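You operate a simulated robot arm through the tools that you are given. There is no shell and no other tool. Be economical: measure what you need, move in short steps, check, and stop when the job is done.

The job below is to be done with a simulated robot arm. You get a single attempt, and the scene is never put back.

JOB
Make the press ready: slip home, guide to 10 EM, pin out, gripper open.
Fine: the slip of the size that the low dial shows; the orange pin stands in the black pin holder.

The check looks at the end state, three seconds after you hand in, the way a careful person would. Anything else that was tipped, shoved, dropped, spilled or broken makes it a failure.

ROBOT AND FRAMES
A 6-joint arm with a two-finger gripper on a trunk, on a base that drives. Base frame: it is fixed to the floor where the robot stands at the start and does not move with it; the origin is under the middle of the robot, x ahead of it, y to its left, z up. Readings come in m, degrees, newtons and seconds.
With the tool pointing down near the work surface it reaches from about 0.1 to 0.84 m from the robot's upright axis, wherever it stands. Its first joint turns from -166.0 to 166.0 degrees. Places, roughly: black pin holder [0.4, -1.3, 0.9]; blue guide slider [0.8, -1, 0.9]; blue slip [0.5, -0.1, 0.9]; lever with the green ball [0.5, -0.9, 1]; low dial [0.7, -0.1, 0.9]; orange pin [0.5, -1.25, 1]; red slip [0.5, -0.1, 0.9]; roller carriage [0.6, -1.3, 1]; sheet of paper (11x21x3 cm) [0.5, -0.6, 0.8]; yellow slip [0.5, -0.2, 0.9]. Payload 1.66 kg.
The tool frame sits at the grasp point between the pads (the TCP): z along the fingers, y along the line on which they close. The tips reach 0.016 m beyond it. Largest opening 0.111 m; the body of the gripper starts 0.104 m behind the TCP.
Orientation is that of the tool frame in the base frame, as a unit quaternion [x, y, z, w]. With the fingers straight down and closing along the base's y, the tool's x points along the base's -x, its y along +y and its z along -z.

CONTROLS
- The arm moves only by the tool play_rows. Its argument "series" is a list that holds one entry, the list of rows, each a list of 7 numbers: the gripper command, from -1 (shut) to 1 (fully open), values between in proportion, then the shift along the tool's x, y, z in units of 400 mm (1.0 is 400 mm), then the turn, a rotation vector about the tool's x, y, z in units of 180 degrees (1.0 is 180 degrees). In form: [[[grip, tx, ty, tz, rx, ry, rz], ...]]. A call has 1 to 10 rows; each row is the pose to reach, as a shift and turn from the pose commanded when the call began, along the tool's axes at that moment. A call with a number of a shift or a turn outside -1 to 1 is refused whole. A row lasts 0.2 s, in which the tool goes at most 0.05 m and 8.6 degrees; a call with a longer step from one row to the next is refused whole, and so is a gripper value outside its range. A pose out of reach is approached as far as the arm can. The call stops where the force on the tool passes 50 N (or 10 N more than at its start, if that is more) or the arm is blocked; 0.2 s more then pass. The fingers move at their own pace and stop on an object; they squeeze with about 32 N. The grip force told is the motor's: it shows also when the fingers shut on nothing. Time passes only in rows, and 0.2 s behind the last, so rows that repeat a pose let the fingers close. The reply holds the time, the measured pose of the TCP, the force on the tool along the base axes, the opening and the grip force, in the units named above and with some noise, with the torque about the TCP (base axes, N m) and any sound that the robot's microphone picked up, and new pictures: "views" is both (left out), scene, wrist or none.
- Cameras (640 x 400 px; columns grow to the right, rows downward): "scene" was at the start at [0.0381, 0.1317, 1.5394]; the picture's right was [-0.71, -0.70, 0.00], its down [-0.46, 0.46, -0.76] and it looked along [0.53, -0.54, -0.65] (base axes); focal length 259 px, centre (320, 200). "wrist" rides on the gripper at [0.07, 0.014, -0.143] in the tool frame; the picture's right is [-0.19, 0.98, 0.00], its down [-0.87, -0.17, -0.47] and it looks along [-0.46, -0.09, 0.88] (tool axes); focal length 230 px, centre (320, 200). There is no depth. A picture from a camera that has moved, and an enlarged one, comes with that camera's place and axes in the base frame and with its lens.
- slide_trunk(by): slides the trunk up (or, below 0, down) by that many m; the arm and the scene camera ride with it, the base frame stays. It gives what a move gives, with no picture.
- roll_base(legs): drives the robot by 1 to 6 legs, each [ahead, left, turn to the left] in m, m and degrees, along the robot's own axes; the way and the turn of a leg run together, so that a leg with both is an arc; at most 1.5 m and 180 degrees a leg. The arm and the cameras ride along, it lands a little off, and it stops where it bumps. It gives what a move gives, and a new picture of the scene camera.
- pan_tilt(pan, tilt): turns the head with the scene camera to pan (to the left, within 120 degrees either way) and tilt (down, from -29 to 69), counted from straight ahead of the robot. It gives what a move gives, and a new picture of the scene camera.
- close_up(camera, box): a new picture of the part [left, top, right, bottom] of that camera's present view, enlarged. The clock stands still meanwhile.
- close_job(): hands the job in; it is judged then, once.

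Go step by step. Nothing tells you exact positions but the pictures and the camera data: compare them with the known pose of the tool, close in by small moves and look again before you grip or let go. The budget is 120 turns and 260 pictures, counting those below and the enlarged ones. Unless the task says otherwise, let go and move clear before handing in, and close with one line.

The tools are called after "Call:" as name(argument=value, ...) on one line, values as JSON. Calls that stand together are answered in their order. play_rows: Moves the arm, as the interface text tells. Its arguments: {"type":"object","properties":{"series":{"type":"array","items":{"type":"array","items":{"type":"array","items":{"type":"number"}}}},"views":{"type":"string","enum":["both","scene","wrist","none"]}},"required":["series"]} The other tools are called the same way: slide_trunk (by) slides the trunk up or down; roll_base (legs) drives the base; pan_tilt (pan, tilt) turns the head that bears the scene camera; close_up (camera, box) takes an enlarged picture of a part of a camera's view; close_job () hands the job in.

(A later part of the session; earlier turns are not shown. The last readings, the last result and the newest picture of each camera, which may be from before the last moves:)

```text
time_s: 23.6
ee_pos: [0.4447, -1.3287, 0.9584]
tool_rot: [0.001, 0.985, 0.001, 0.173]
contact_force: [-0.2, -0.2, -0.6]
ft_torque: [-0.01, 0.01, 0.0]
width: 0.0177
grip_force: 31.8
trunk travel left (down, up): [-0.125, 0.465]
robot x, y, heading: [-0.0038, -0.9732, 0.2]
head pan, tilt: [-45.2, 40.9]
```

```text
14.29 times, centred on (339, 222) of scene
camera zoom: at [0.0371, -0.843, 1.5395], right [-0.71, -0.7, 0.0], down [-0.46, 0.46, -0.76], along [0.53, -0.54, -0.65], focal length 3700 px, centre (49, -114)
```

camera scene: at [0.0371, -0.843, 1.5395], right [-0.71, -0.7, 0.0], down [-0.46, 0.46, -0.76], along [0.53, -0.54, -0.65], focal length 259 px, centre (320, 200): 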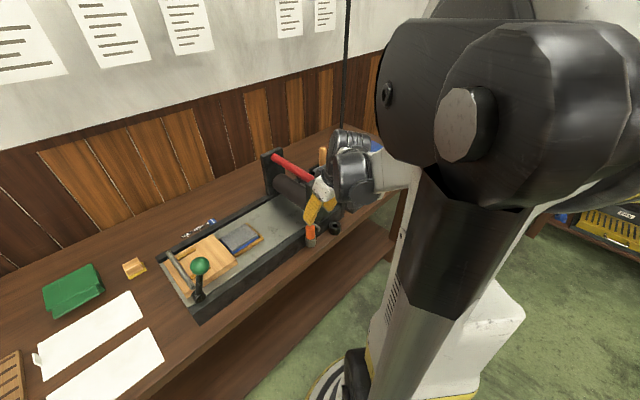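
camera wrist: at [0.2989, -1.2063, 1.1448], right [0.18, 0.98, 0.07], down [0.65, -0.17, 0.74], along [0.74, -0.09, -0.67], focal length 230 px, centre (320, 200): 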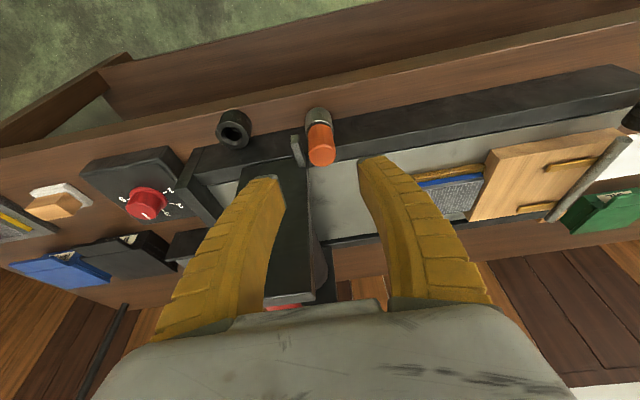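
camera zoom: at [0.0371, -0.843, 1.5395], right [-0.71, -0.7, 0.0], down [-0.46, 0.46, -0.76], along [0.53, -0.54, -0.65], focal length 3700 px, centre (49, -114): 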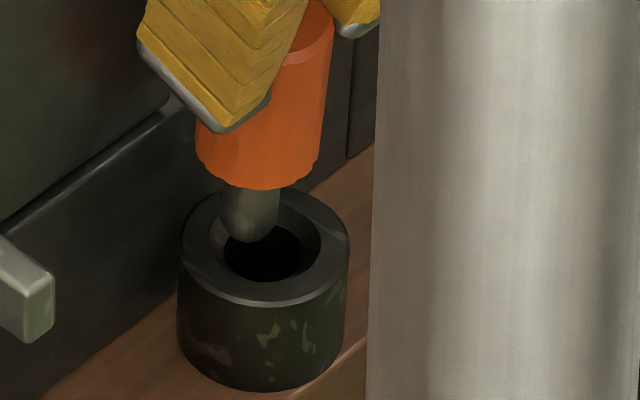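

In the zooms the tip sits just above the rim and about 5 mm off toward +y. I shift -5 mm in y and -1.5 mm in x, then check.

Call:
play_rows(series=[[[-1, 0.0035, -0.0125, -0.0013, 0, 0, 0], [-1, 0.0035, -0.0125, -0.0013, 0, 0, 0]]], views="none")

Call:
close_up(camera="wrist", box=[295, 90, 345, 145])

Call:
close_up(camera="scene", box=[322, 208, 356, 236])

```text
time_s: 24.2
ee_pos: [0.4411, -1.3343, 0.9595]
tool_rot: [0.001, 0.985, 0.0, 0.174]
contact_force: [-0.3, 0.4, -0.9]
ft_torque: [-0.02, -0.02, -0.02]
width: 0.0181
grip_force: 31.7
trunk travel left (down, up): [-0.125, 0.465]
robot x, y, heading: [-0.0009, -0.9803, -0.2]
head pan, tilt: [-45.2, 40.9]
```

```text
7.27 times, centred on (320, 118) of wrist
camera zoom: at [0.3277, -1.3216, 1.0691], right [0.18, 0.98, 0.07], down [0.65, -0.17, 0.74], along [0.74, -0.09, -0.67], focal length 1673 px, centre (320, 800)
```

zoom: 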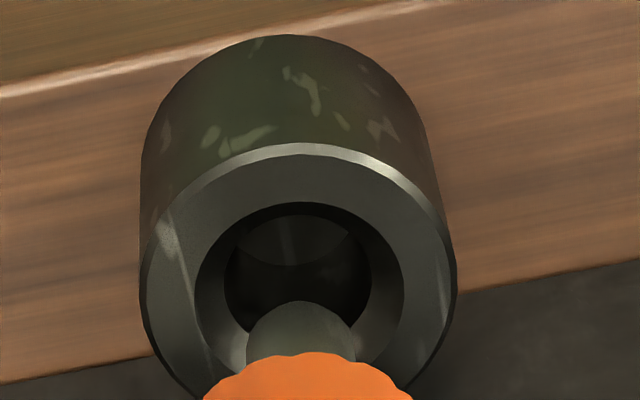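

```text
14.29 times, centred on (339, 222) of scene
camera zoom: at [0.037, -0.843, 1.5395], right [-0.71, -0.7, 0.0], down [-0.46, 0.46, -0.76], along [0.53, -0.54, -0.65], focal length 3700 px, centre (49, -114)
```

zoom: 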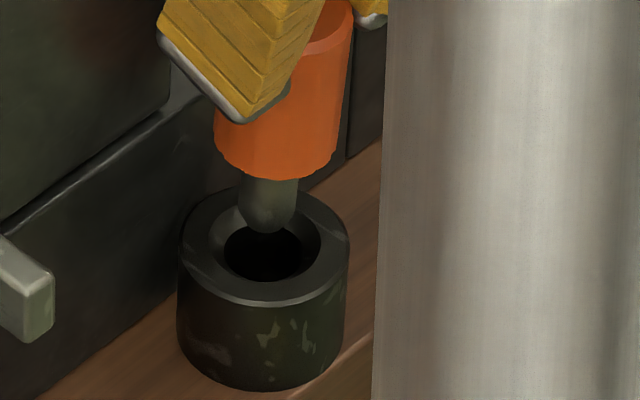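

It is centred in both views, so I descend gently.

Call:
play_rows(series=[[[-1, 0.0043, 0, 0.0118, 0, 0, 0], [-1, 0.0086, 0, 0.0236, 0, 0, 0], [-1, 0.0129, 0, 0.0353, 0, 0, 0]]], views="none")

Call:
close_up(camera="wrist", box=[280, 80, 360, 160])

Call:
close_up(camera="scene", box=[322, 208, 356, 236])

```text
time_s: 25.0
ee_pos: [0.4407, -1.3321, 0.9441]
tool_rot: [0.002, 0.985, 0.0, 0.174]
contact_force: [-0.3, 0.5, -0.8]
ft_torque: [0.01, 0.02, 0.0]
width: 0.0178
grip_force: 31.6
trunk travel left (down, up): [-0.125, 0.465]
robot x, y, heading: [0.0016, -0.9766, -0.0]
head pan, tilt: [-45.2, 40.9]
```

```text
5.00 times, centred on (320, 120) of wrist
camera zoom: at [0.3266, -1.3199, 1.0545], right [0.18, 0.98, 0.07], down [0.65, -0.17, 0.74], along [0.74, -0.09, -0.67], focal length 1150 px, centre (320, 600)
```

zoom: 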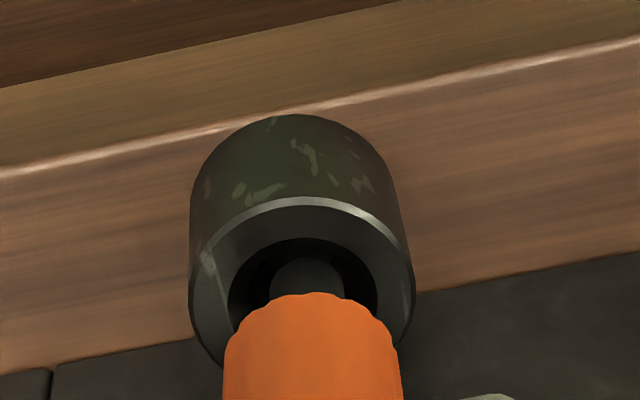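

```text
14.29 times, centred on (339, 222) of scene
camera zoom: at [0.0371, -0.843, 1.5394], right [-0.71, -0.7, 0.0], down [-0.46, 0.46, -0.76], along [0.53, -0.54, -0.66], focal length 3700 px, centre (49, -114)
```

zoom: 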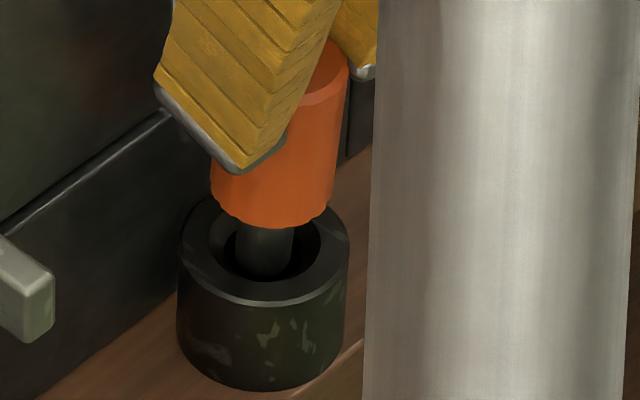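

The tip is inside the hole. I continue down to the seat.

Call:
play_rows(series=[[[-1, 0.003, 0, 0.008, 0, 0, 0], [-1, 0.006, 0, 0.016, 0, 0, 0], [-1, 0.008, 0, 0.022, 0, 0, 0]]], views="none")

Call:
close_up(camera="scene", box=[322, 208, 356, 236])

```text
time_s: 25.8
ee_pos: [0.439, -1.3318, 0.9346]
tool_rot: [0.0, 0.985, 0.001, 0.173]
contact_force: [0.5, 0.1, -0.6]
ft_torque: [0.0, -0.01, 0.0]
width: 0.0174
grip_force: 31.7
trunk travel left (down, up): [-0.125, 0.465]
robot x, y, heading: [-0.0001, -0.9754, 0.3]
head pan, tilt: [-45.2, 40.9]
```

```text
14.29 times, centred on (339, 222) of scene
camera zoom: at [0.0371, -0.843, 1.5394], right [-0.71, -0.7, 0.0], down [-0.46, 0.46, -0.76], along [0.53, -0.54, -0.66], focal length 3700 px, centre (49, -114)
```

zoom: 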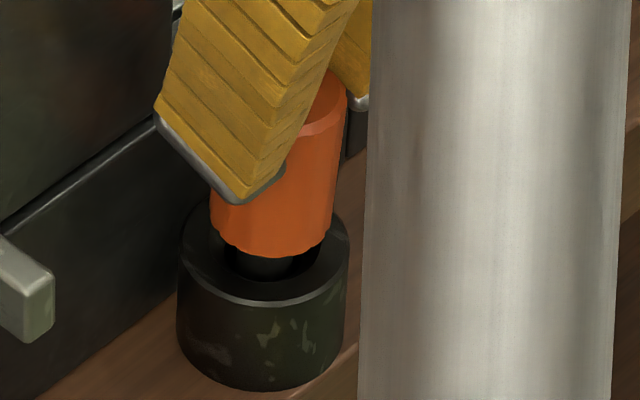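

Call:
play_rows(series=[[[-1, 0.003, 0, 0.008, 0, 0, 0], [-1, 0.005, 0, 0.014, 0, 0, 0], [-1, 0.007, 0, 0.019, 0, 0, 0], [-1, 0.009, 0, 0.024, 0, 0, 0]]], views="none")

Call:
close_up(camera="scene", box=[322, 208, 356, 236])

Call:
close_up(camera="wrist", box=[260, 80, 380, 180])

```text
time_s: 26.8
ee_pos: [0.4389, -1.3331, 0.9253]
tool_rot: [0.0, 0.985, 0.0, 0.174]
contact_force: [5.3, -0.7, 17.0]
ft_torque: [-0.05, -0.5, -0.01]
width: 0.0176
grip_force: 32.0
trunk travel left (down, up): [-0.125, 0.465]
robot x, y, heading: [-0.0004, -0.9716, 0.0]
head pan, tilt: [-45.2, 40.9]
```

```text
14.29 times, centred on (339, 222) of scene
camera zoom: at [0.0367, -0.8422, 1.5396], right [-0.71, -0.7, 0.0], down [-0.46, 0.46, -0.76], along [0.53, -0.54, -0.65], focal length 3700 px, centre (49, -114)
```

zoom: 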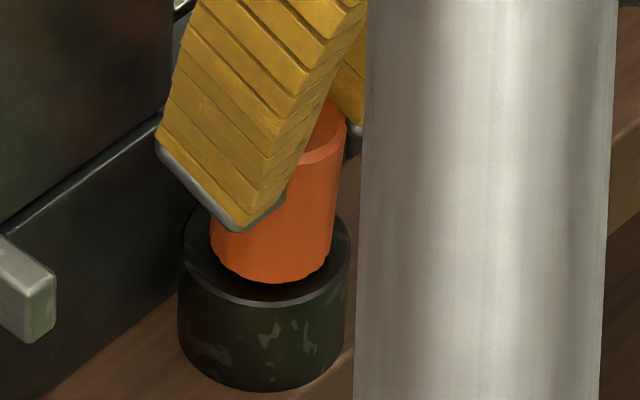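

```text
4.00 times, centred on (320, 130) of wrist
camera zoom: at [0.3257, -1.3195, 1.0356], right [0.18, 0.98, 0.07], down [0.65, -0.17, 0.74], along [0.74, -0.09, -0.67], focal length 920 px, centre (320, 480)
```

zoom: 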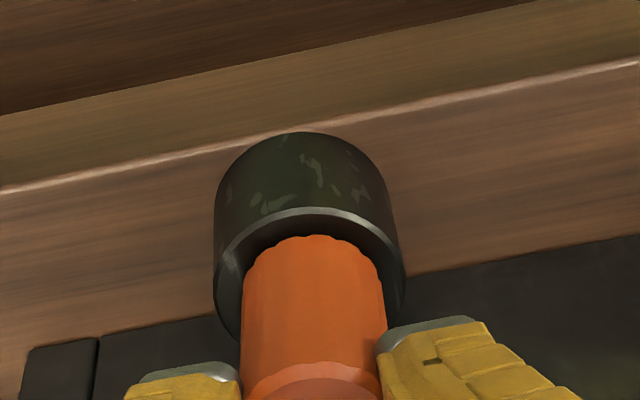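

The pin is seated, with 17 N pushing up. I relieve slightly, open, and withdraw along the tool axis.

Call:
play_rows(series=[[[-1, -0.002, 0, -0.005, 0, 0, 0], [-0.2, -0.002, 0, -0.005, 0, 0, 0], [-0.2, -0.002, 0, -0.005, 0, 0, 0], [-0.2, -0.002, 0, -0.06, 0, 0, 0], [-0.2, -0.002, 0, -0.16, 0, 0, 0], [-0.2, -0.002, 0, -0.26, 0, 0, 0], [-0.2, -0.002, 0, -0.36, 0, 0, 0]]])

Call:
close_up(camera="scene", box=[270, 155, 400, 255])

```text
time_s: 28.4
ee_pos: [0.392, -1.3329, 1.0615]
tool_rot: [0.001, 0.985, 0.0, 0.173]
contact_force: [0.3, -0.2, 0.7]
ft_torque: [0.0, -0.03, 0.01]
width: 0.0469
grip_force: 1.7
trunk travel left (down, up): [-0.125, 0.465]
robot x, y, heading: [0.0, -0.9701, 0.1]
head pan, tilt: [-45.2, 40.9]
camera scene: at [0.0366, -0.8426, 1.5395], right [-0.71, -0.7, 0.0], down [-0.46, 0.46, -0.76], along [0.53, -0.54, -0.65], focal length 259 px, centre (320, 200)
camera wrist: at [0.2785, -1.32, 1.171], right [0.18, 0.98, 0.07], down [0.65, -0.17, 0.74], along [0.74, -0.09, -0.67], focal length 230 px, centre (320, 200)
```

scene: 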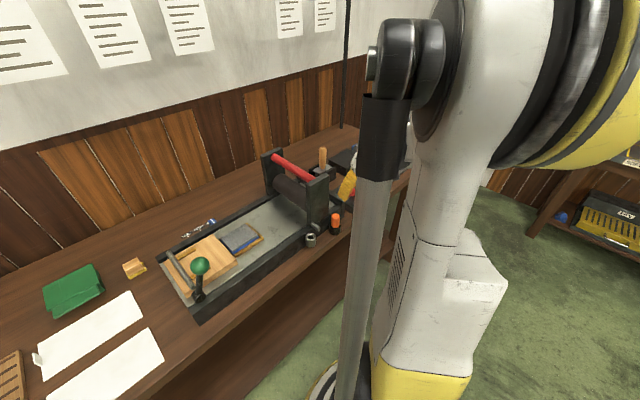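
wrist: 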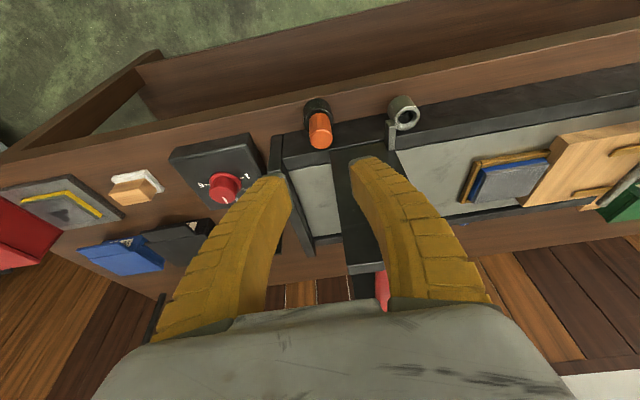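

```text
4.00 times, centred on (335, 205) of scene
camera zoom: at [0.0366, -0.8426, 1.5395], right [-0.71, -0.7, 0.0], down [-0.46, 0.46, -0.76], along [0.53, -0.54, -0.65], focal length 1036 px, centre (260, 180)
```

zoom: 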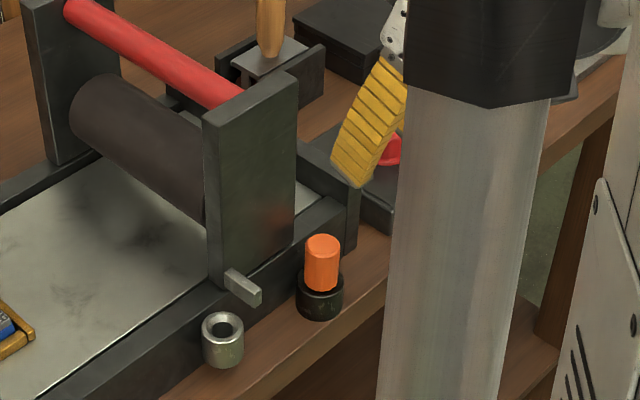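

The pin stands in the holder. Next is the guide, and the "gripper" is probably the bar worked by the green-ball lever, so I park the arm high and look at that end of the press.

Call:
play_rows(series=[[[0, -0.014, 0.05, -0.1, 0, 0.013, 0], [0, -0.028, 0.1, -0.2, 0, 0.026, 0], [0, -0.042, 0.2, -0.25, 0, 0.039, 0], [0, -0.056, 0.3, -0.3, 0, 0.052, 0], [0, -0.07, 0.4, -0.35, 0, 0.065, 0], [0, -0.084, 0.5, -0.4, 0, 0.078, 0], [0, -0.098, 0.6, -0.43, 0, 0.09, 0], [0, -0.112, 0.7, -0.46, 0, 0.1, 0], [0, -0.124, 0.8, -0.487, 0, 0.115, 0], [0, -0.124, 0.8, -0.487, 0, 0.115, 0]]])

Call:
close_up(camera="scene", box=[150, 200, 270, 310])

Call:
close_up(camera="wrist", box=[220, 100, 420, 260])

```text
time_s: 30.6
ee_pos: [0.371, -1.0112, 1.2618]
tool_rot: [0.001, 1.0, 0.0, -0.005]
contact_force: [0.4, 0.1, 0.1]
ft_torque: [0.01, 0.0, 0.01]
width: 0.0577
grip_force: 1.8
trunk travel left (down, up): [-0.125, 0.465]
robot x, y, heading: [-0.0007, -0.9745, -0.1]
head pan, tilt: [-45.2, 40.9]
camera scene: at [0.037, -0.8429, 1.5394], right [-0.71, -0.7, 0.0], down [-0.46, 0.46, -0.76], along [0.53, -0.54, -0.65], focal length 259 px, centre (320, 200)
camera wrist: at [0.3037, -0.9992, 1.4046], right [0.19, 0.98, 0.0], down [0.87, -0.17, 0.46], along [0.45, -0.09, -0.89], focal length 230 px, centre (320, 200)
```

scene: 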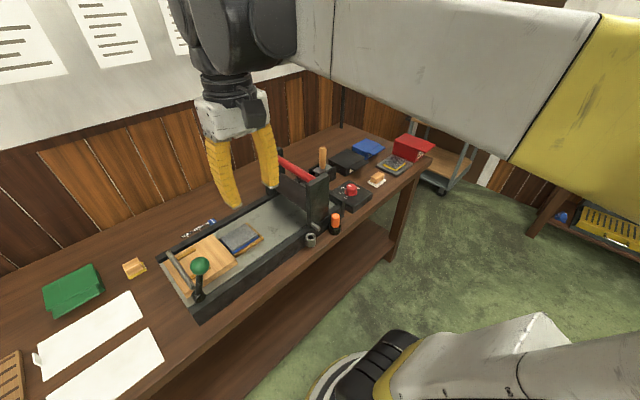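
wrist: 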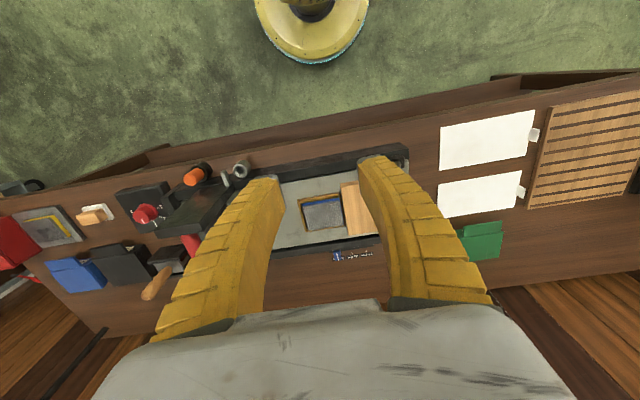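

```text
3.64 times, centred on (210, 255) of scene
camera zoom: at [0.037, -0.8429, 1.5394], right [-0.71, -0.7, 0.0], down [-0.46, 0.46, -0.76], along [0.53, -0.54, -0.65], focal length 942 px, centre (720, 0)
```

zoom: 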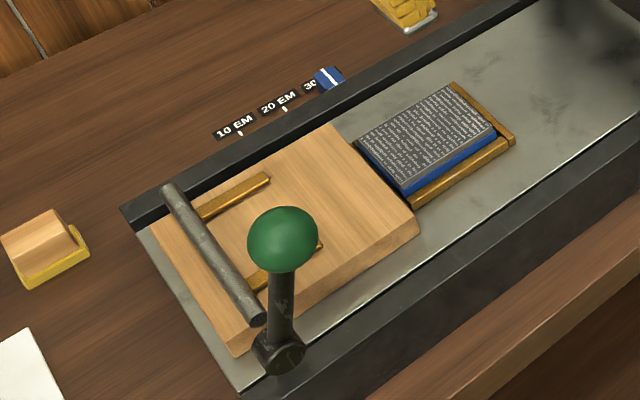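

```text
2.50 times, centred on (320, 180) of wrist
camera zoom: at [0.3037, -0.9992, 1.4046], right [0.19, 0.98, 0.0], down [0.87, -0.17, 0.46], along [0.45, -0.09, -0.89], focal length 575 px, centre (320, 250)
```

zoom: 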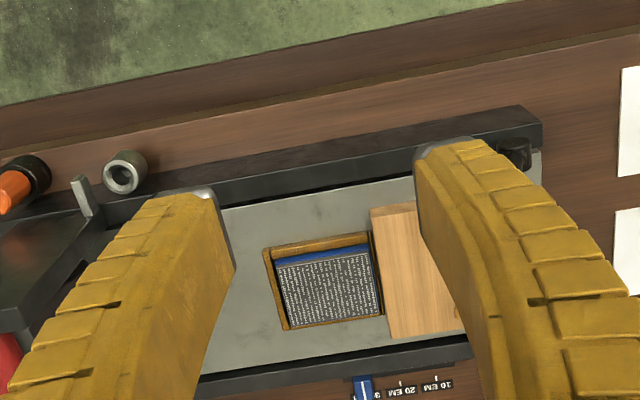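

The slider's white line is at about y -1.04, past the 30 mark, and the 10 EM tick is at about y -0.95. The lever leans toward -y and the brass gripper strips lie on the board, so swinging the ball toward +y should lift them. I bring closed fingers down on the -y side of the ball first.

Call:
play_rows(series=[[[-1, -0.05, -0.01, 0.08, 0, 0, 0], [-1, -0.1, -0.01, 0.18, 0, 0, 0], [-1, -0.15, 0.0, 0.28, 0, 0, 0], [-1, -0.2, 0.02, 0.38, 0, 0, 0], [-1, -0.25, 0.04, 0.48, 0, 0, 0], [-1, -0.2975, 0.06, 0.58, 0, 0, 0], [-1, -0.2975, 0.08, 0.65, 0, 0, 0], [-1, -0.2975, 0.08, 0.65, 0, 0, 0]]])

Call:
close_up(camera="scene", box=[150, 200, 270, 310])

Call:
close_up(camera="wrist", box=[260, 60, 500, 240])

```text
time_s: 32.4
ee_pos: [0.4861, -0.9821, 1.0]
tool_rot: [0.0, 1.0, 0.001, -0.006]
contact_force: [0.8, 0.3, 0.3]
ft_torque: [0.01, 0.01, 0.02]
width: 0.0001
grip_force: 28.4
trunk travel left (down, up): [-0.125, 0.465]
robot x, y, heading: [0.0017, -0.9785, -0.2]
head pan, tilt: [-45.2, 40.9]
camera scene: at [0.0369, -0.8429, 1.5395], right [-0.71, -0.7, 0.0], down [-0.46, 0.46, -0.76], along [0.53, -0.54, -0.65], focal length 259 px, centre (320, 200)
camera wrist: at [0.4189, -0.9697, 1.1423], right [0.19, 0.98, 0.0], down [0.87, -0.17, 0.46], along [0.45, -0.09, -0.89], focal length 230 px, centre (320, 200)
```

scene: 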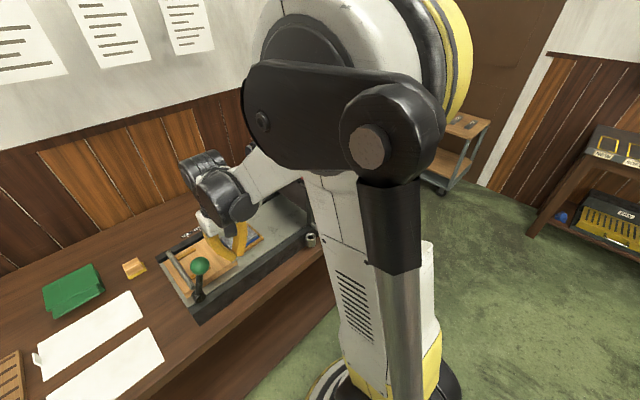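
wrist: 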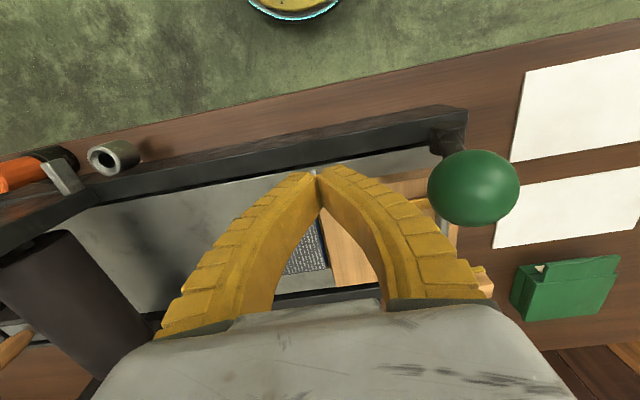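

```text
3.64 times, centred on (210, 255) of scene
camera zoom: at [0.0369, -0.8429, 1.5395], right [-0.71, -0.7, 0.0], down [-0.46, 0.46, -0.76], along [0.53, -0.54, -0.65], focal length 942 px, centre (720, 0)
```

zoom: 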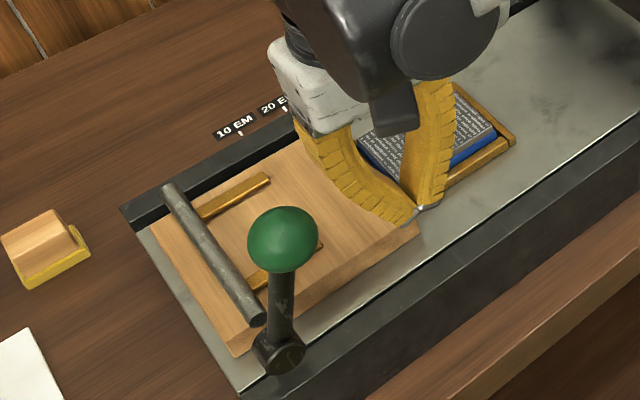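

```text
2.22 times, centred on (380, 150) of wrist
camera zoom: at [0.4189, -0.9697, 1.1423], right [0.19, 0.98, 0.0], down [0.87, -0.17, 0.46], along [0.45, -0.09, -0.89], focal length 511 px, centre (187, 311)
```

zoom: 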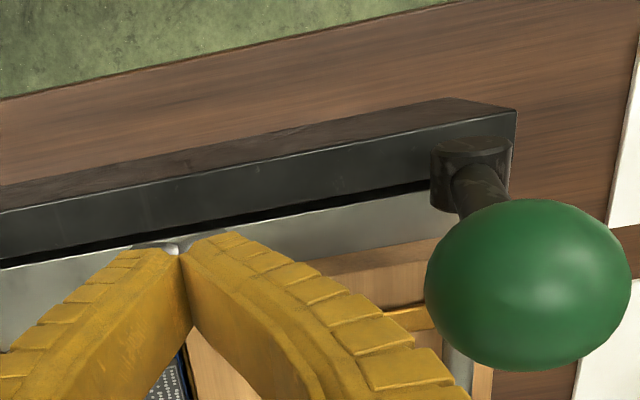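

The ball is at about [0.485, -0.90, 1.03] and the hub at about [0.485, -0.866, 0.93]. I push the ball toward +y in small steps.

Call:
play_rows(series=[[[-1, 0, 0.06, 0.03, 0, 0, 0], [-1, 0, 0.12, 0.0375, 0, 0, 0], [-1, 0, 0.17, 0.0375, 0, 0, 0], [-1, 0, 0.22, 0.0375, 0, 0, 0], [-1, 0, 0.27, 0.0375, 0, 0, 0], [-1, 0, 0.32, 0.0375, 0, 0, 0]]])

Call:
close_up(camera="scene", box=[150, 200, 270, 310])

```text
time_s: 33.1
ee_pos: [0.4868, -0.9264, 0.9891]
tool_rot: [0.003, 1.0, 0.0, -0.006]
contact_force: [-2.5, -15.2, 32.1]
ft_torque: [1.4, -0.07, 0.06]
width: 0.0003
grip_force: 26.4
trunk travel left (down, up): [-0.125, 0.465]
robot x, y, heading: [-0.0012, -0.975, -0.2]
head pan, tilt: [-45.2, 40.9]
stopped in row 3: the force on the tool passed its limit at 57 N (the readings are from after the stop); the commanded pose is now the measured one
camera scene: at [0.0349, -0.8466, 1.54], right [-0.71, -0.7, 0.0], down [-0.46, 0.47, -0.76], along [0.53, -0.54, -0.66], focal length 259 px, centre (320, 200)
camera wrist: at [0.4191, -0.9124, 1.1319], right [0.2, 0.98, 0.0], down [0.87, -0.17, 0.46], along [0.45, -0.09, -0.89], focal length 230 px, centre (320, 200)
```

scene: 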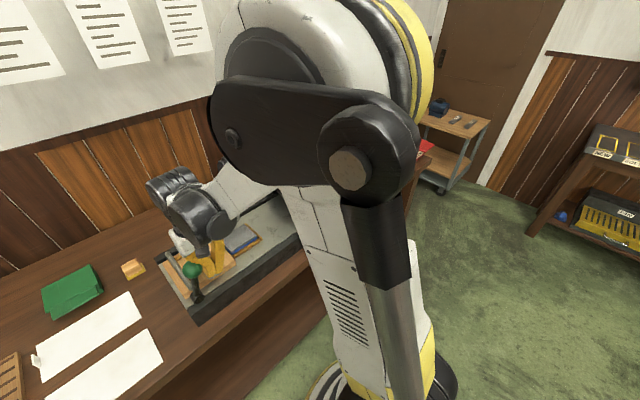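
wrist: 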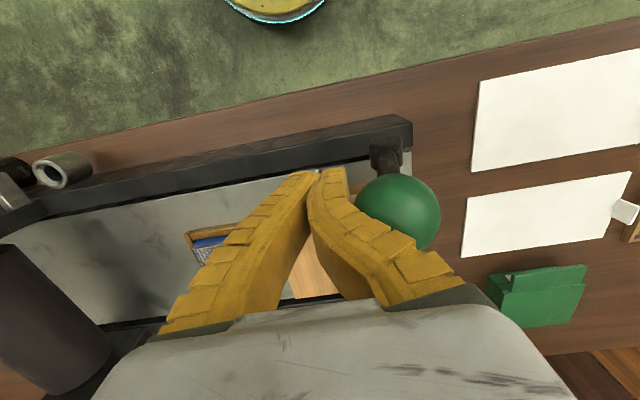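

```text
3.64 times, centred on (210, 255) of scene
camera zoom: at [0.0349, -0.8466, 1.54], right [-0.71, -0.7, 0.0], down [-0.46, 0.47, -0.76], along [0.53, -0.54, -0.66], focal length 942 px, centre (720, 0)
```

zoom: 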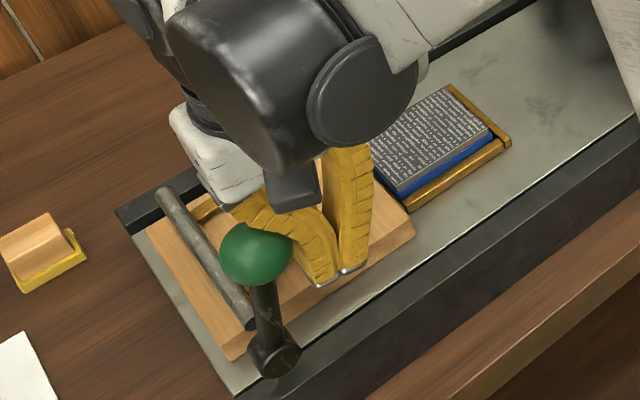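

The fingers' bowed outer side rode over the ball. I back off, rise and turn the gripper 90°, so I can hold the ball between the pads along the lever's axis and lead it round.

Call:
play_rows(series=[[[-1, 0, -0.08, -0.02, 0, 0, 0], [-1, 0, -0.1, -0.1, 0, 0, -0.045], [-1, 0, -0.1, -0.2, 0, 0, -0.09], [-1, 0, -0.1, -0.3, 0, 0, -0.135], [0, 0, -0.1, -0.33, 0, 0, -0.18], [0.35, 0, -0.1, -0.33, 0, 0, -0.225], [0.35, 0, -0.1, -0.33, 0, 0, -0.27], [0.35, 0, -0.1, -0.33, 0, 0, -0.315], [0.35, 0, -0.1, -0.33, 0, 0, -0.36], [0.35, 0, -0.1, -0.33, 0, 0, -0.405]]], views="none")

Call:
play_rows(series=[[[0.35, 0, 0, 0, 0, 0, -0.045], [0.35, 0, 0, 0, 0, 0, -0.095], [0.35, 0, 0, 0, 0, 0, -0.095]]])

Call:
close_up(camera="scene", box=[150, 200, 270, 310])

```text
time_s: 35.3
ee_pos: [0.4898, -0.9624, 1.1192]
tool_rot: [-0.594, 0.805, 0.004, -0.005]
contact_force: [0.4, -0.5, 0.7]
ft_torque: [0.02, -0.03, -0.03]
width: 0.0764
grip_force: 0.7
trunk travel left (down, up): [-0.125, 0.465]
robot x, y, heading: [-0.0014, -0.9754, -0.2]
head pan, tilt: [-45.2, 40.9]
```

```text
refused: row 2 steps farther than a row can; nothing moved
```

```text
3.64 times, centred on (210, 255) of scene
camera zoom: at [0.0372, -0.8434, 1.5394], right [-0.71, -0.7, 0.0], down [-0.46, 0.47, -0.76], along [0.53, -0.54, -0.65], focal length 942 px, centre (720, 0)
```

zoom: 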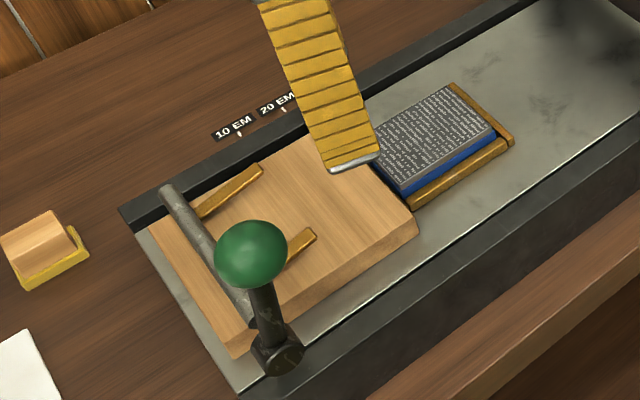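

The lever turned partway, the strips have begun to lift, and it stays where it is put. I finish the 90° turn and view from above the ball.

Call:
play_rows(series=[[[0.35, 0, 0, 0, 0, 0, -0.045], [0.35, 0, 0, 0, 0, 0, -0.09], [0.35, 0, 0, 0, 0, 0, -0.09]]], views="wrist")

```text
time_s: 36.1
ee_pos: [0.4891, -0.96, 1.1194]
tool_rot: [-0.7, 0.714, 0.004, -0.004]
contact_force: [-0.2, -0.1, -0.8]
ft_torque: [0.02, 0.05, -0.02]
width: 0.0765
grip_force: 1.1
trunk travel left (down, up): [-0.125, 0.465]
robot x, y, heading: [-0.0014, -0.9754, -0.1]
head pan, tilt: [-45.2, 40.9]
camera wrist: at [0.4764, -1.0315, 1.2622], right [-0.98, 0.21, 0.01], down [0.19, 0.86, 0.47], along [0.09, 0.46, -0.88], focal length 230 px, centre (320, 200)
```

wrist: 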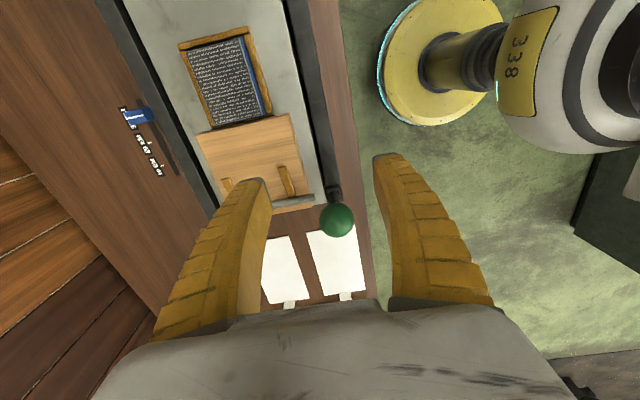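

The wrist view confirms the ball at [0.4855, -0.884, 1.035]. I move over it, lower around it, and grip.

Call:
play_rows(series=[[[0.35, -0.1, 0.009, 0, 0, 0, 0], [0.35, -0.19, 0.009, 0, 0, 0, 0], [0.35, -0.19, 0.009, 0.1, 0, 0, 0], [0.35, -0.19, 0.009, 0.205, 0, 0, 0], [-1, -0.19, 0.009, 0.205, 0, 0, 0], [-1, -0.19, 0.009, 0.205, 0, 0, 0], [-1, -0.19, 0.009, 0.205, 0, 0, 0]]])

Call:
close_up(camera="scene", box=[150, 200, 270, 310])

```text
time_s: 37.7
ee_pos: [0.4842, -0.8851, 1.0359]
tool_rot: [-0.701, 0.713, 0.004, -0.005]
contact_force: [0.9, 3.3, -0.2]
ft_torque: [0.41, -0.01, -0.01]
width: 0.0381
grip_force: 33.7
trunk travel left (down, up): [-0.125, 0.465]
robot x, y, heading: [0.0004, -0.9726, -0.0]
head pan, tilt: [-45.2, 40.9]
camera scene: at [0.0373, -0.8429, 1.5394], right [-0.71, -0.7, 0.0], down [-0.46, 0.47, -0.76], along [0.53, -0.54, -0.65], focal length 259 px, centre (320, 200)
camera wrist: at [0.4723, -0.956, 1.1791], right [-0.98, 0.21, 0.01], down [0.19, 0.86, 0.47], along [0.09, 0.46, -0.88], focal length 230 px, centre (320, 200)
```

scene: 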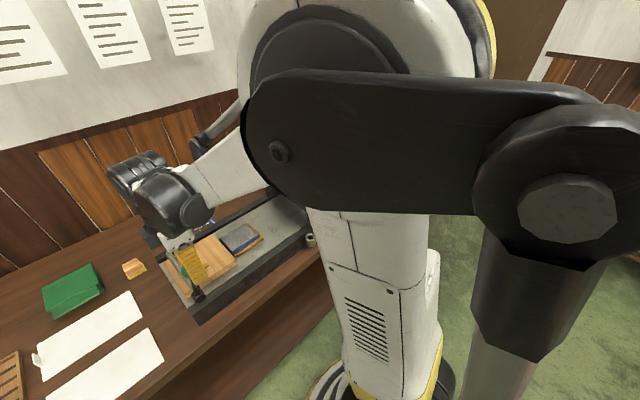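
wrist: 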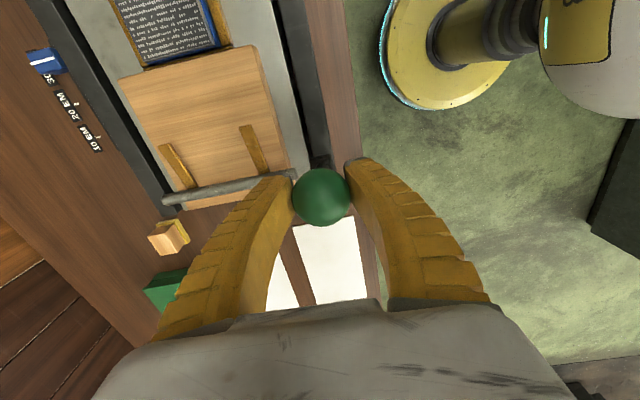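

```text
3.64 times, centred on (210, 255) of scene
camera zoom: at [0.0373, -0.8429, 1.5394], right [-0.71, -0.7, 0.0], down [-0.46, 0.47, -0.76], along [0.53, -0.54, -0.65], focal length 942 px, centre (720, 0)
```

zoom: 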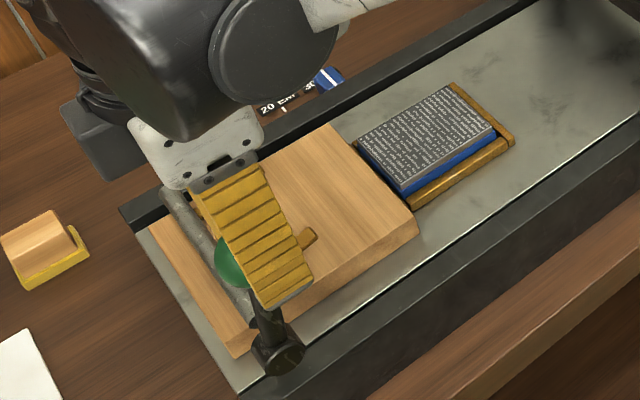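

The ball is held. I lead it round the hub toward +y by about 40° and check the forces.

Call:
play_rows(series=[[[-1, -0.0475, 0, -0.005, 0, 0, 0], [-1, -0.094, 0, 0, 0, 0, 0], [-1, -0.1395, 0, 0.012, 0, 0, 0], [-1, -0.182, 0, 0.0315, 0, 0, 0]]])

Call:
close_up(camera="scene", box=[150, 200, 270, 310])

```text
time_s: 38.7
ee_pos: [0.4854, -0.8144, 1.0247]
tool_rot: [-0.7, 0.714, 0.004, -0.005]
contact_force: [-24.2, -19.3, -13.4]
ft_torque: [-0.83, 0.03, 0.05]
width: 0.0363
grip_force: 34.0
trunk travel left (down, up): [-0.125, 0.465]
robot x, y, heading: [-0.0015, -0.9724, -0.3]
head pan, tilt: [-45.2, 40.9]
camera scene: at [0.0347, -0.8453, 1.5396], right [-0.71, -0.7, 0.0], down [-0.46, 0.47, -0.76], along [0.53, -0.54, -0.65], focal length 259 px, centre (320, 200)
camera wrist: at [0.4727, -0.8842, 1.167], right [-0.98, 0.21, 0.01], down [0.19, 0.86, 0.47], along [0.09, 0.46, -0.88], focal length 230 px, centre (320, 200)
```

scene: 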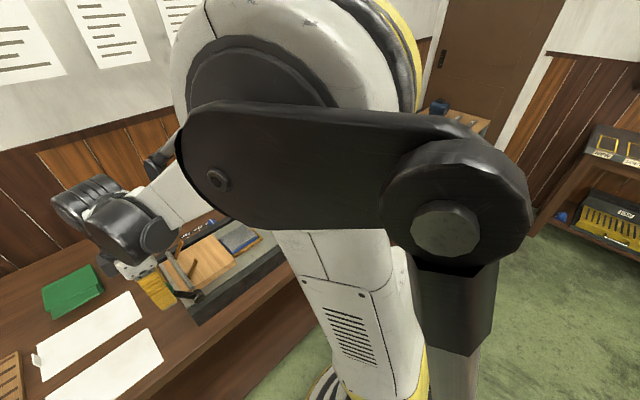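
wrist: 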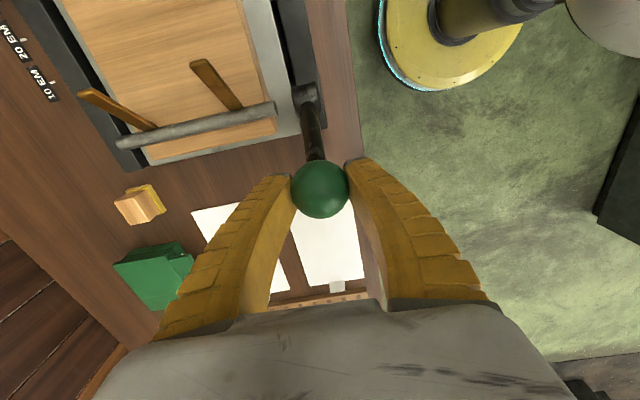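

```text
3.64 times, centred on (210, 255) of scene
camera zoom: at [0.0347, -0.8453, 1.5396], right [-0.71, -0.7, 0.0], down [-0.46, 0.47, -0.76], along [0.53, -0.54, -0.65], focal length 942 px, centre (720, 0)
```

zoom: 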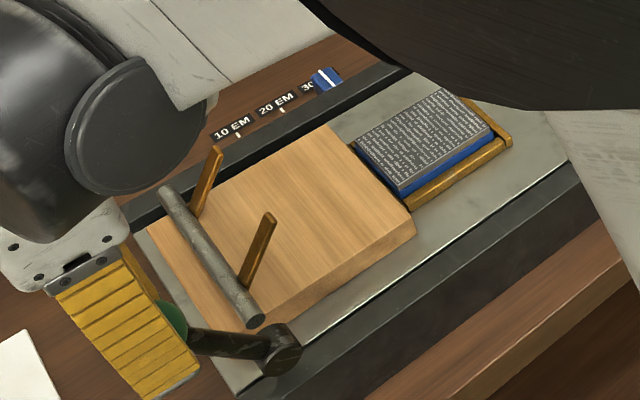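

The strips have lifted clearly. The side force suggests I am a few mm too far from the hub, so I tighten the arc a little and continue.

Call:
play_rows(series=[[[-1, -0.01, 0.006, 0.012, 0, 0, 0], [-1, -0.0325, 0.008, 0.034, 0, 0, 0], [-1, -0.05, 0.008, 0.05, 0, 0, 0], [-1, -0.064, 0.008, 0.066, 0, 0, 0]]])

Call:
close_up(camera="scene", box=[150, 200, 270, 310])

```text
time_s: 39.7
ee_pos: [0.4848, -0.7842, 0.9985]
tool_rot: [-0.701, 0.713, 0.005, -0.003]
contact_force: [-0.7, 0.6, -0.9]
ft_torque: [0.02, -0.02, 0.02]
width: 0.0001
grip_force: 28.5
trunk travel left (down, up): [-0.125, 0.465]
robot x, y, heading: [0.0017, -0.9758, 0.2]
head pan, tilt: [-45.2, 40.9]
camera scene: at [0.0376, -0.8431, 1.5395], right [-0.71, -0.7, 0.0], down [-0.46, 0.47, -0.76], along [0.53, -0.54, -0.66], focal length 259 px, centre (320, 200)
camera wrist: at [0.4718, -0.855, 1.1398], right [-0.98, 0.21, 0.01], down [0.19, 0.86, 0.47], along [0.09, 0.46, -0.88], focal length 230 px, centre (320, 200)
```

scene: 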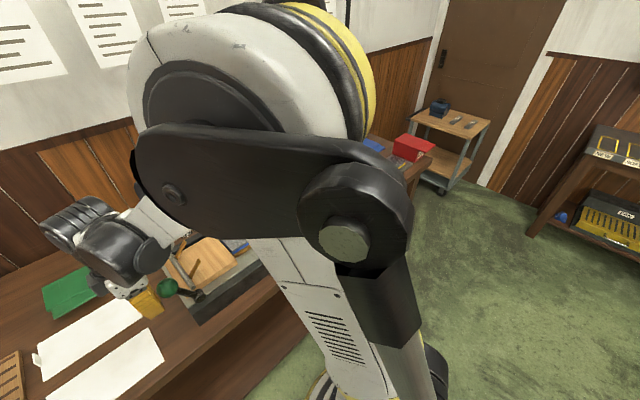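
wrist: 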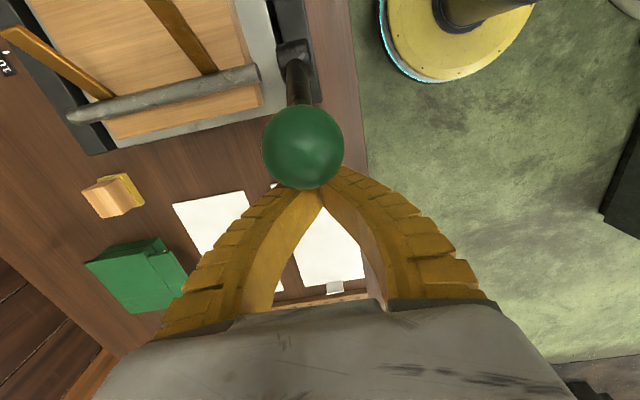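

```text
3.64 times, centred on (210, 255) of scene
camera zoom: at [0.0376, -0.8431, 1.5395], right [-0.71, -0.7, 0.0], down [-0.46, 0.47, -0.76], along [0.53, -0.54, -0.66], focal length 942 px, centre (720, 0)
```

zoom: 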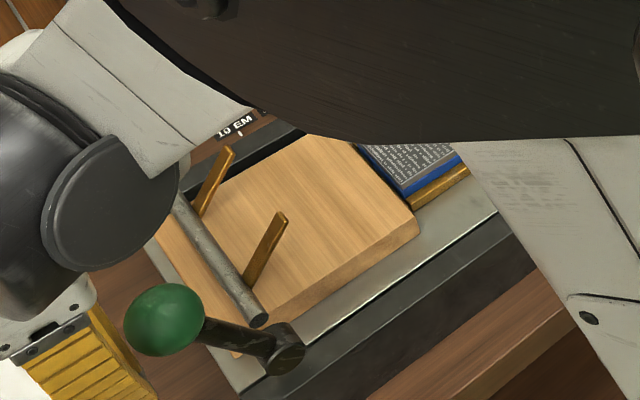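

The ball slipped out of the fingers and stayed at about 25° past upright, which may be its stop. I go over to its -y side with the flat of the closed fingers and push to confirm.

Call:
play_rows(series=[[[-1, -0.02, 0, -0.1, 0, 0, 0], [-1, -0.02, 0, -0.2, 0, 0, 0], [-1, 0, 0, -0.3, 0, 0, 0], [-1, 0.1, 0, -0.3, 0, 0, 0], [-1, 0.2, 0, -0.3, 0, 0, 0], [-1, 0.3, 0, -0.3, 0, 0, 0], [-1, 0.3, 0, -0.2, 0, 0, 0], [-1, 0.3, 0, -0.1, 0, 0, 0], [-1, 0.3, 0, -0.05, 0, 0, 0]]])

Call:
close_up(camera="scene", box=[150, 200, 270, 310])

```text
time_s: 41.7
ee_pos: [0.482, -0.9071, 1.0188]
tool_rot: [-0.701, 0.713, 0.005, -0.004]
contact_force: [-0.8, 0.3, 0.0]
ft_torque: [0.02, -0.01, 0.0]
width: 0.0
grip_force: 28.5
trunk travel left (down, up): [-0.125, 0.465]
robot x, y, heading: [-0.0011, -0.9719, 0.1]
head pan, tilt: [-45.2, 40.9]
camera scene: at [0.0374, -0.8434, 1.5395], right [-0.71, -0.7, 0.0], down [-0.46, 0.47, -0.76], along [0.53, -0.54, -0.66], focal length 259 px, centre (320, 200)
camera wrist: at [0.4694, -0.976, 1.1611], right [-0.98, 0.21, 0.01], down [0.19, 0.86, 0.47], along [0.09, 0.46, -0.88], focal length 230 px, centre (320, 200)
```

scene: 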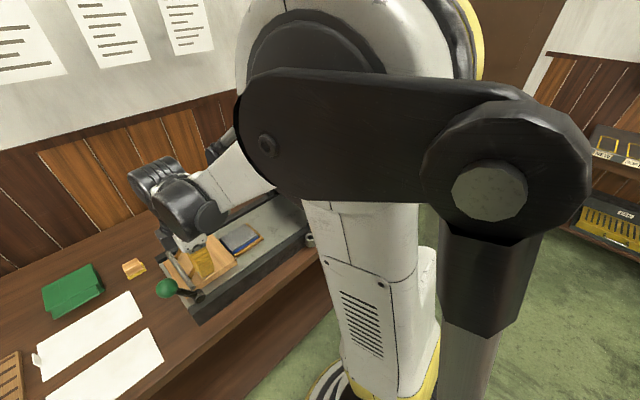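
wrist: 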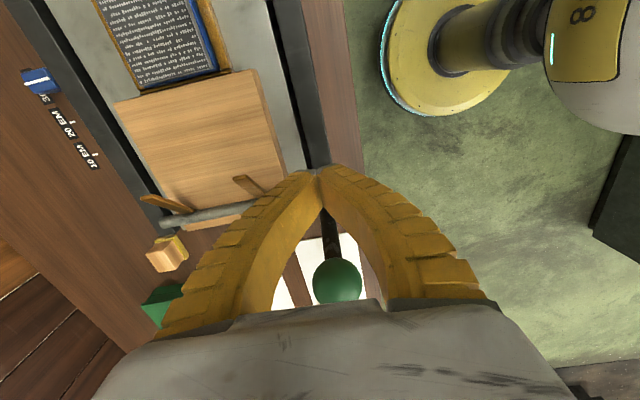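

```text
3.64 times, centred on (210, 255) of scene
camera zoom: at [0.0374, -0.8434, 1.5395], right [-0.71, -0.7, 0.0], down [-0.46, 0.47, -0.76], along [0.53, -0.54, -0.66], focal length 942 px, centre (720, 0)
```

zoom: 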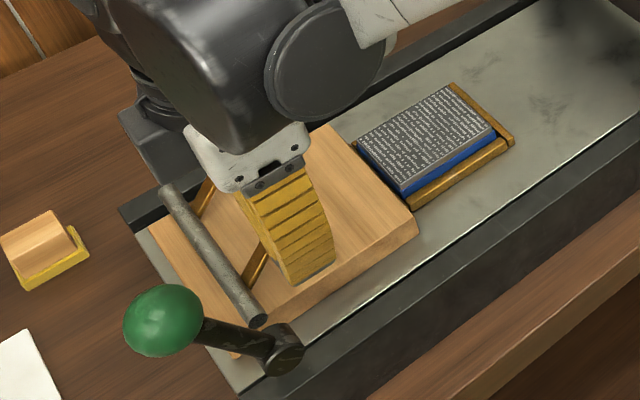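

Call:
play_rows(series=[[[-1, -0.06, -0.008, 0.01, 0, 0, 0], [-1, -0.1, -0.008, 0.01, 0, 0, 0], [-1, -0.125, -0.008, 0.012, 0, 0, 0], [-1, -0.15, -0.008, 0.015, 0, 0, 0], [-1, -0.175, -0.008, 0.02, 0, 0, 0], [-1, -0.2, -0.008, 0.03, 0, 0, 0]]])

Call:
close_up(camera="scene", box=[150, 200, 270, 310])

```text
time_s: 43.1
ee_pos: [0.4862, -0.8436, 1.0083]
tool_rot: [-0.697, 0.717, 0.0, -0.009]
contact_force: [-4.4, -22.1, 2.9]
ft_torque: [0.21, 0.0, 0.25]
width: 0.0
grip_force: 28.9
trunk travel left (down, up): [-0.125, 0.465]
robot x, y, heading: [-0.0013, -0.9754, -0.2]
head pan, tilt: [-45.2, 40.9]
stopped in row 6: the force on the tool passed its limit at 59 N (the readings are from after the stop); the commanded pose is now the measured one
camera scene: at [0.0366, -0.8475, 1.5398], right [-0.71, -0.7, 0.0], down [-0.46, 0.47, -0.76], along [0.53, -0.54, -0.66], focal length 259 px, centre (320, 200)
camera wrist: at [0.4731, -0.9119, 1.1522], right [-0.98, 0.22, 0.01], down [0.2, 0.87, 0.46], along [0.09, 0.45, -0.89], focal length 230 px, centre (320, 200)
```

scene: 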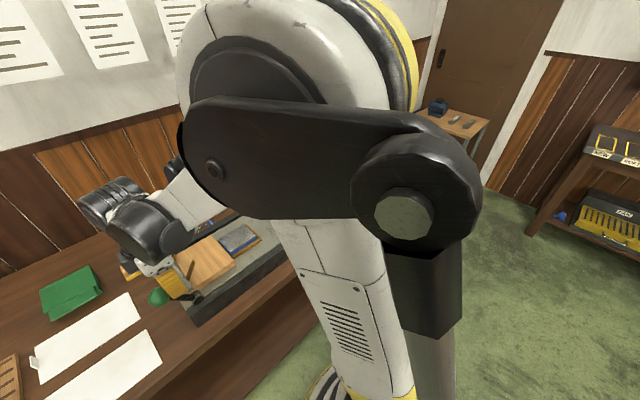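
wrist: 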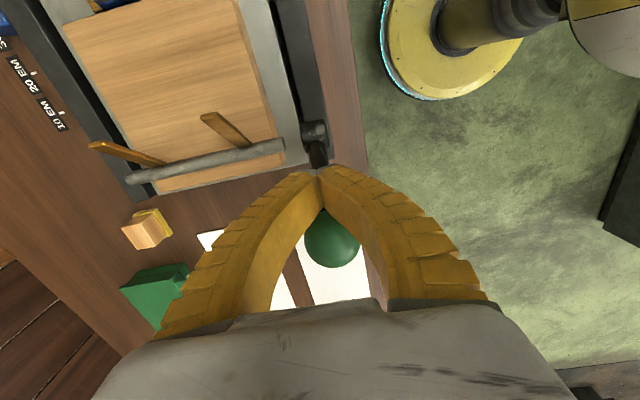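

```text
3.64 times, centred on (210, 255) of scene
camera zoom: at [0.0366, -0.8475, 1.5398], right [-0.71, -0.7, 0.0], down [-0.46, 0.47, -0.76], along [0.53, -0.54, -0.66], focal length 942 px, centre (720, 0)
```

zoom: 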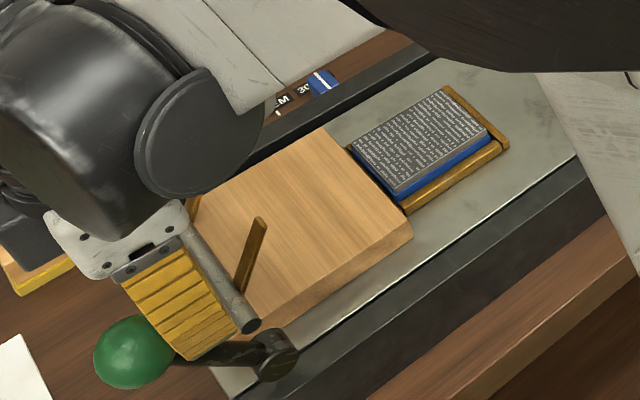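

The lever moved further, to about 36°. I push once more to see whether that is the stop.

Call:
play_rows(series=[[[-1, -0.02, 0, 0.01, 0, 0, 0], [-1, -0.035, 0, 0.018, 0, 0, 0], [-1, -0.05, 0, 0.025, 0, 0, 0]]], views="none")

Call:
close_up(camera="scene", box=[150, 200, 270, 310])

```text
time_s: 43.4
ee_pos: [0.4851, -0.8432, 1.0063]
tool_rot: [-0.694, 0.72, -0.002, -0.011]
contact_force: [-5.1, -19.1, 9.5]
ft_torque: [0.15, 0.07, 0.11]
width: 0.0
grip_force: 28.5
trunk travel left (down, up): [-0.125, 0.465]
robot x, y, heading: [-0.002, -0.976, -0.7]
head pan, tilt: [-45.2, 40.9]
stopped in row 1: the force on the tool passed its limit at 56 N (the readings are from after the stop); the commanded pose is now the measured one
```

```text
3.64 times, centred on (210, 255) of scene
camera zoom: at [0.0363, -0.8476, 1.5398], right [-0.71, -0.7, 0.0], down [-0.46, 0.47, -0.76], along [0.53, -0.54, -0.66], focal length 942 px, centre (720, 0)
```

zoom: 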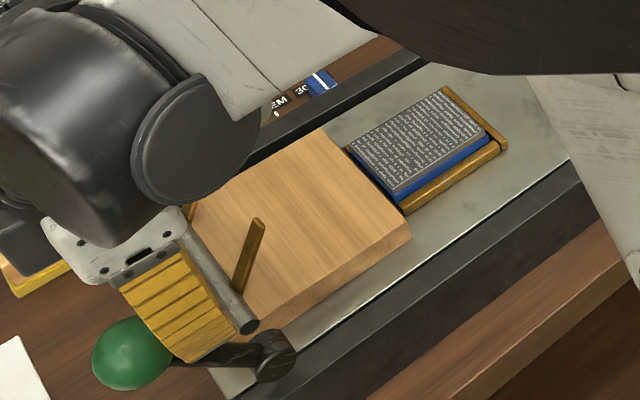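

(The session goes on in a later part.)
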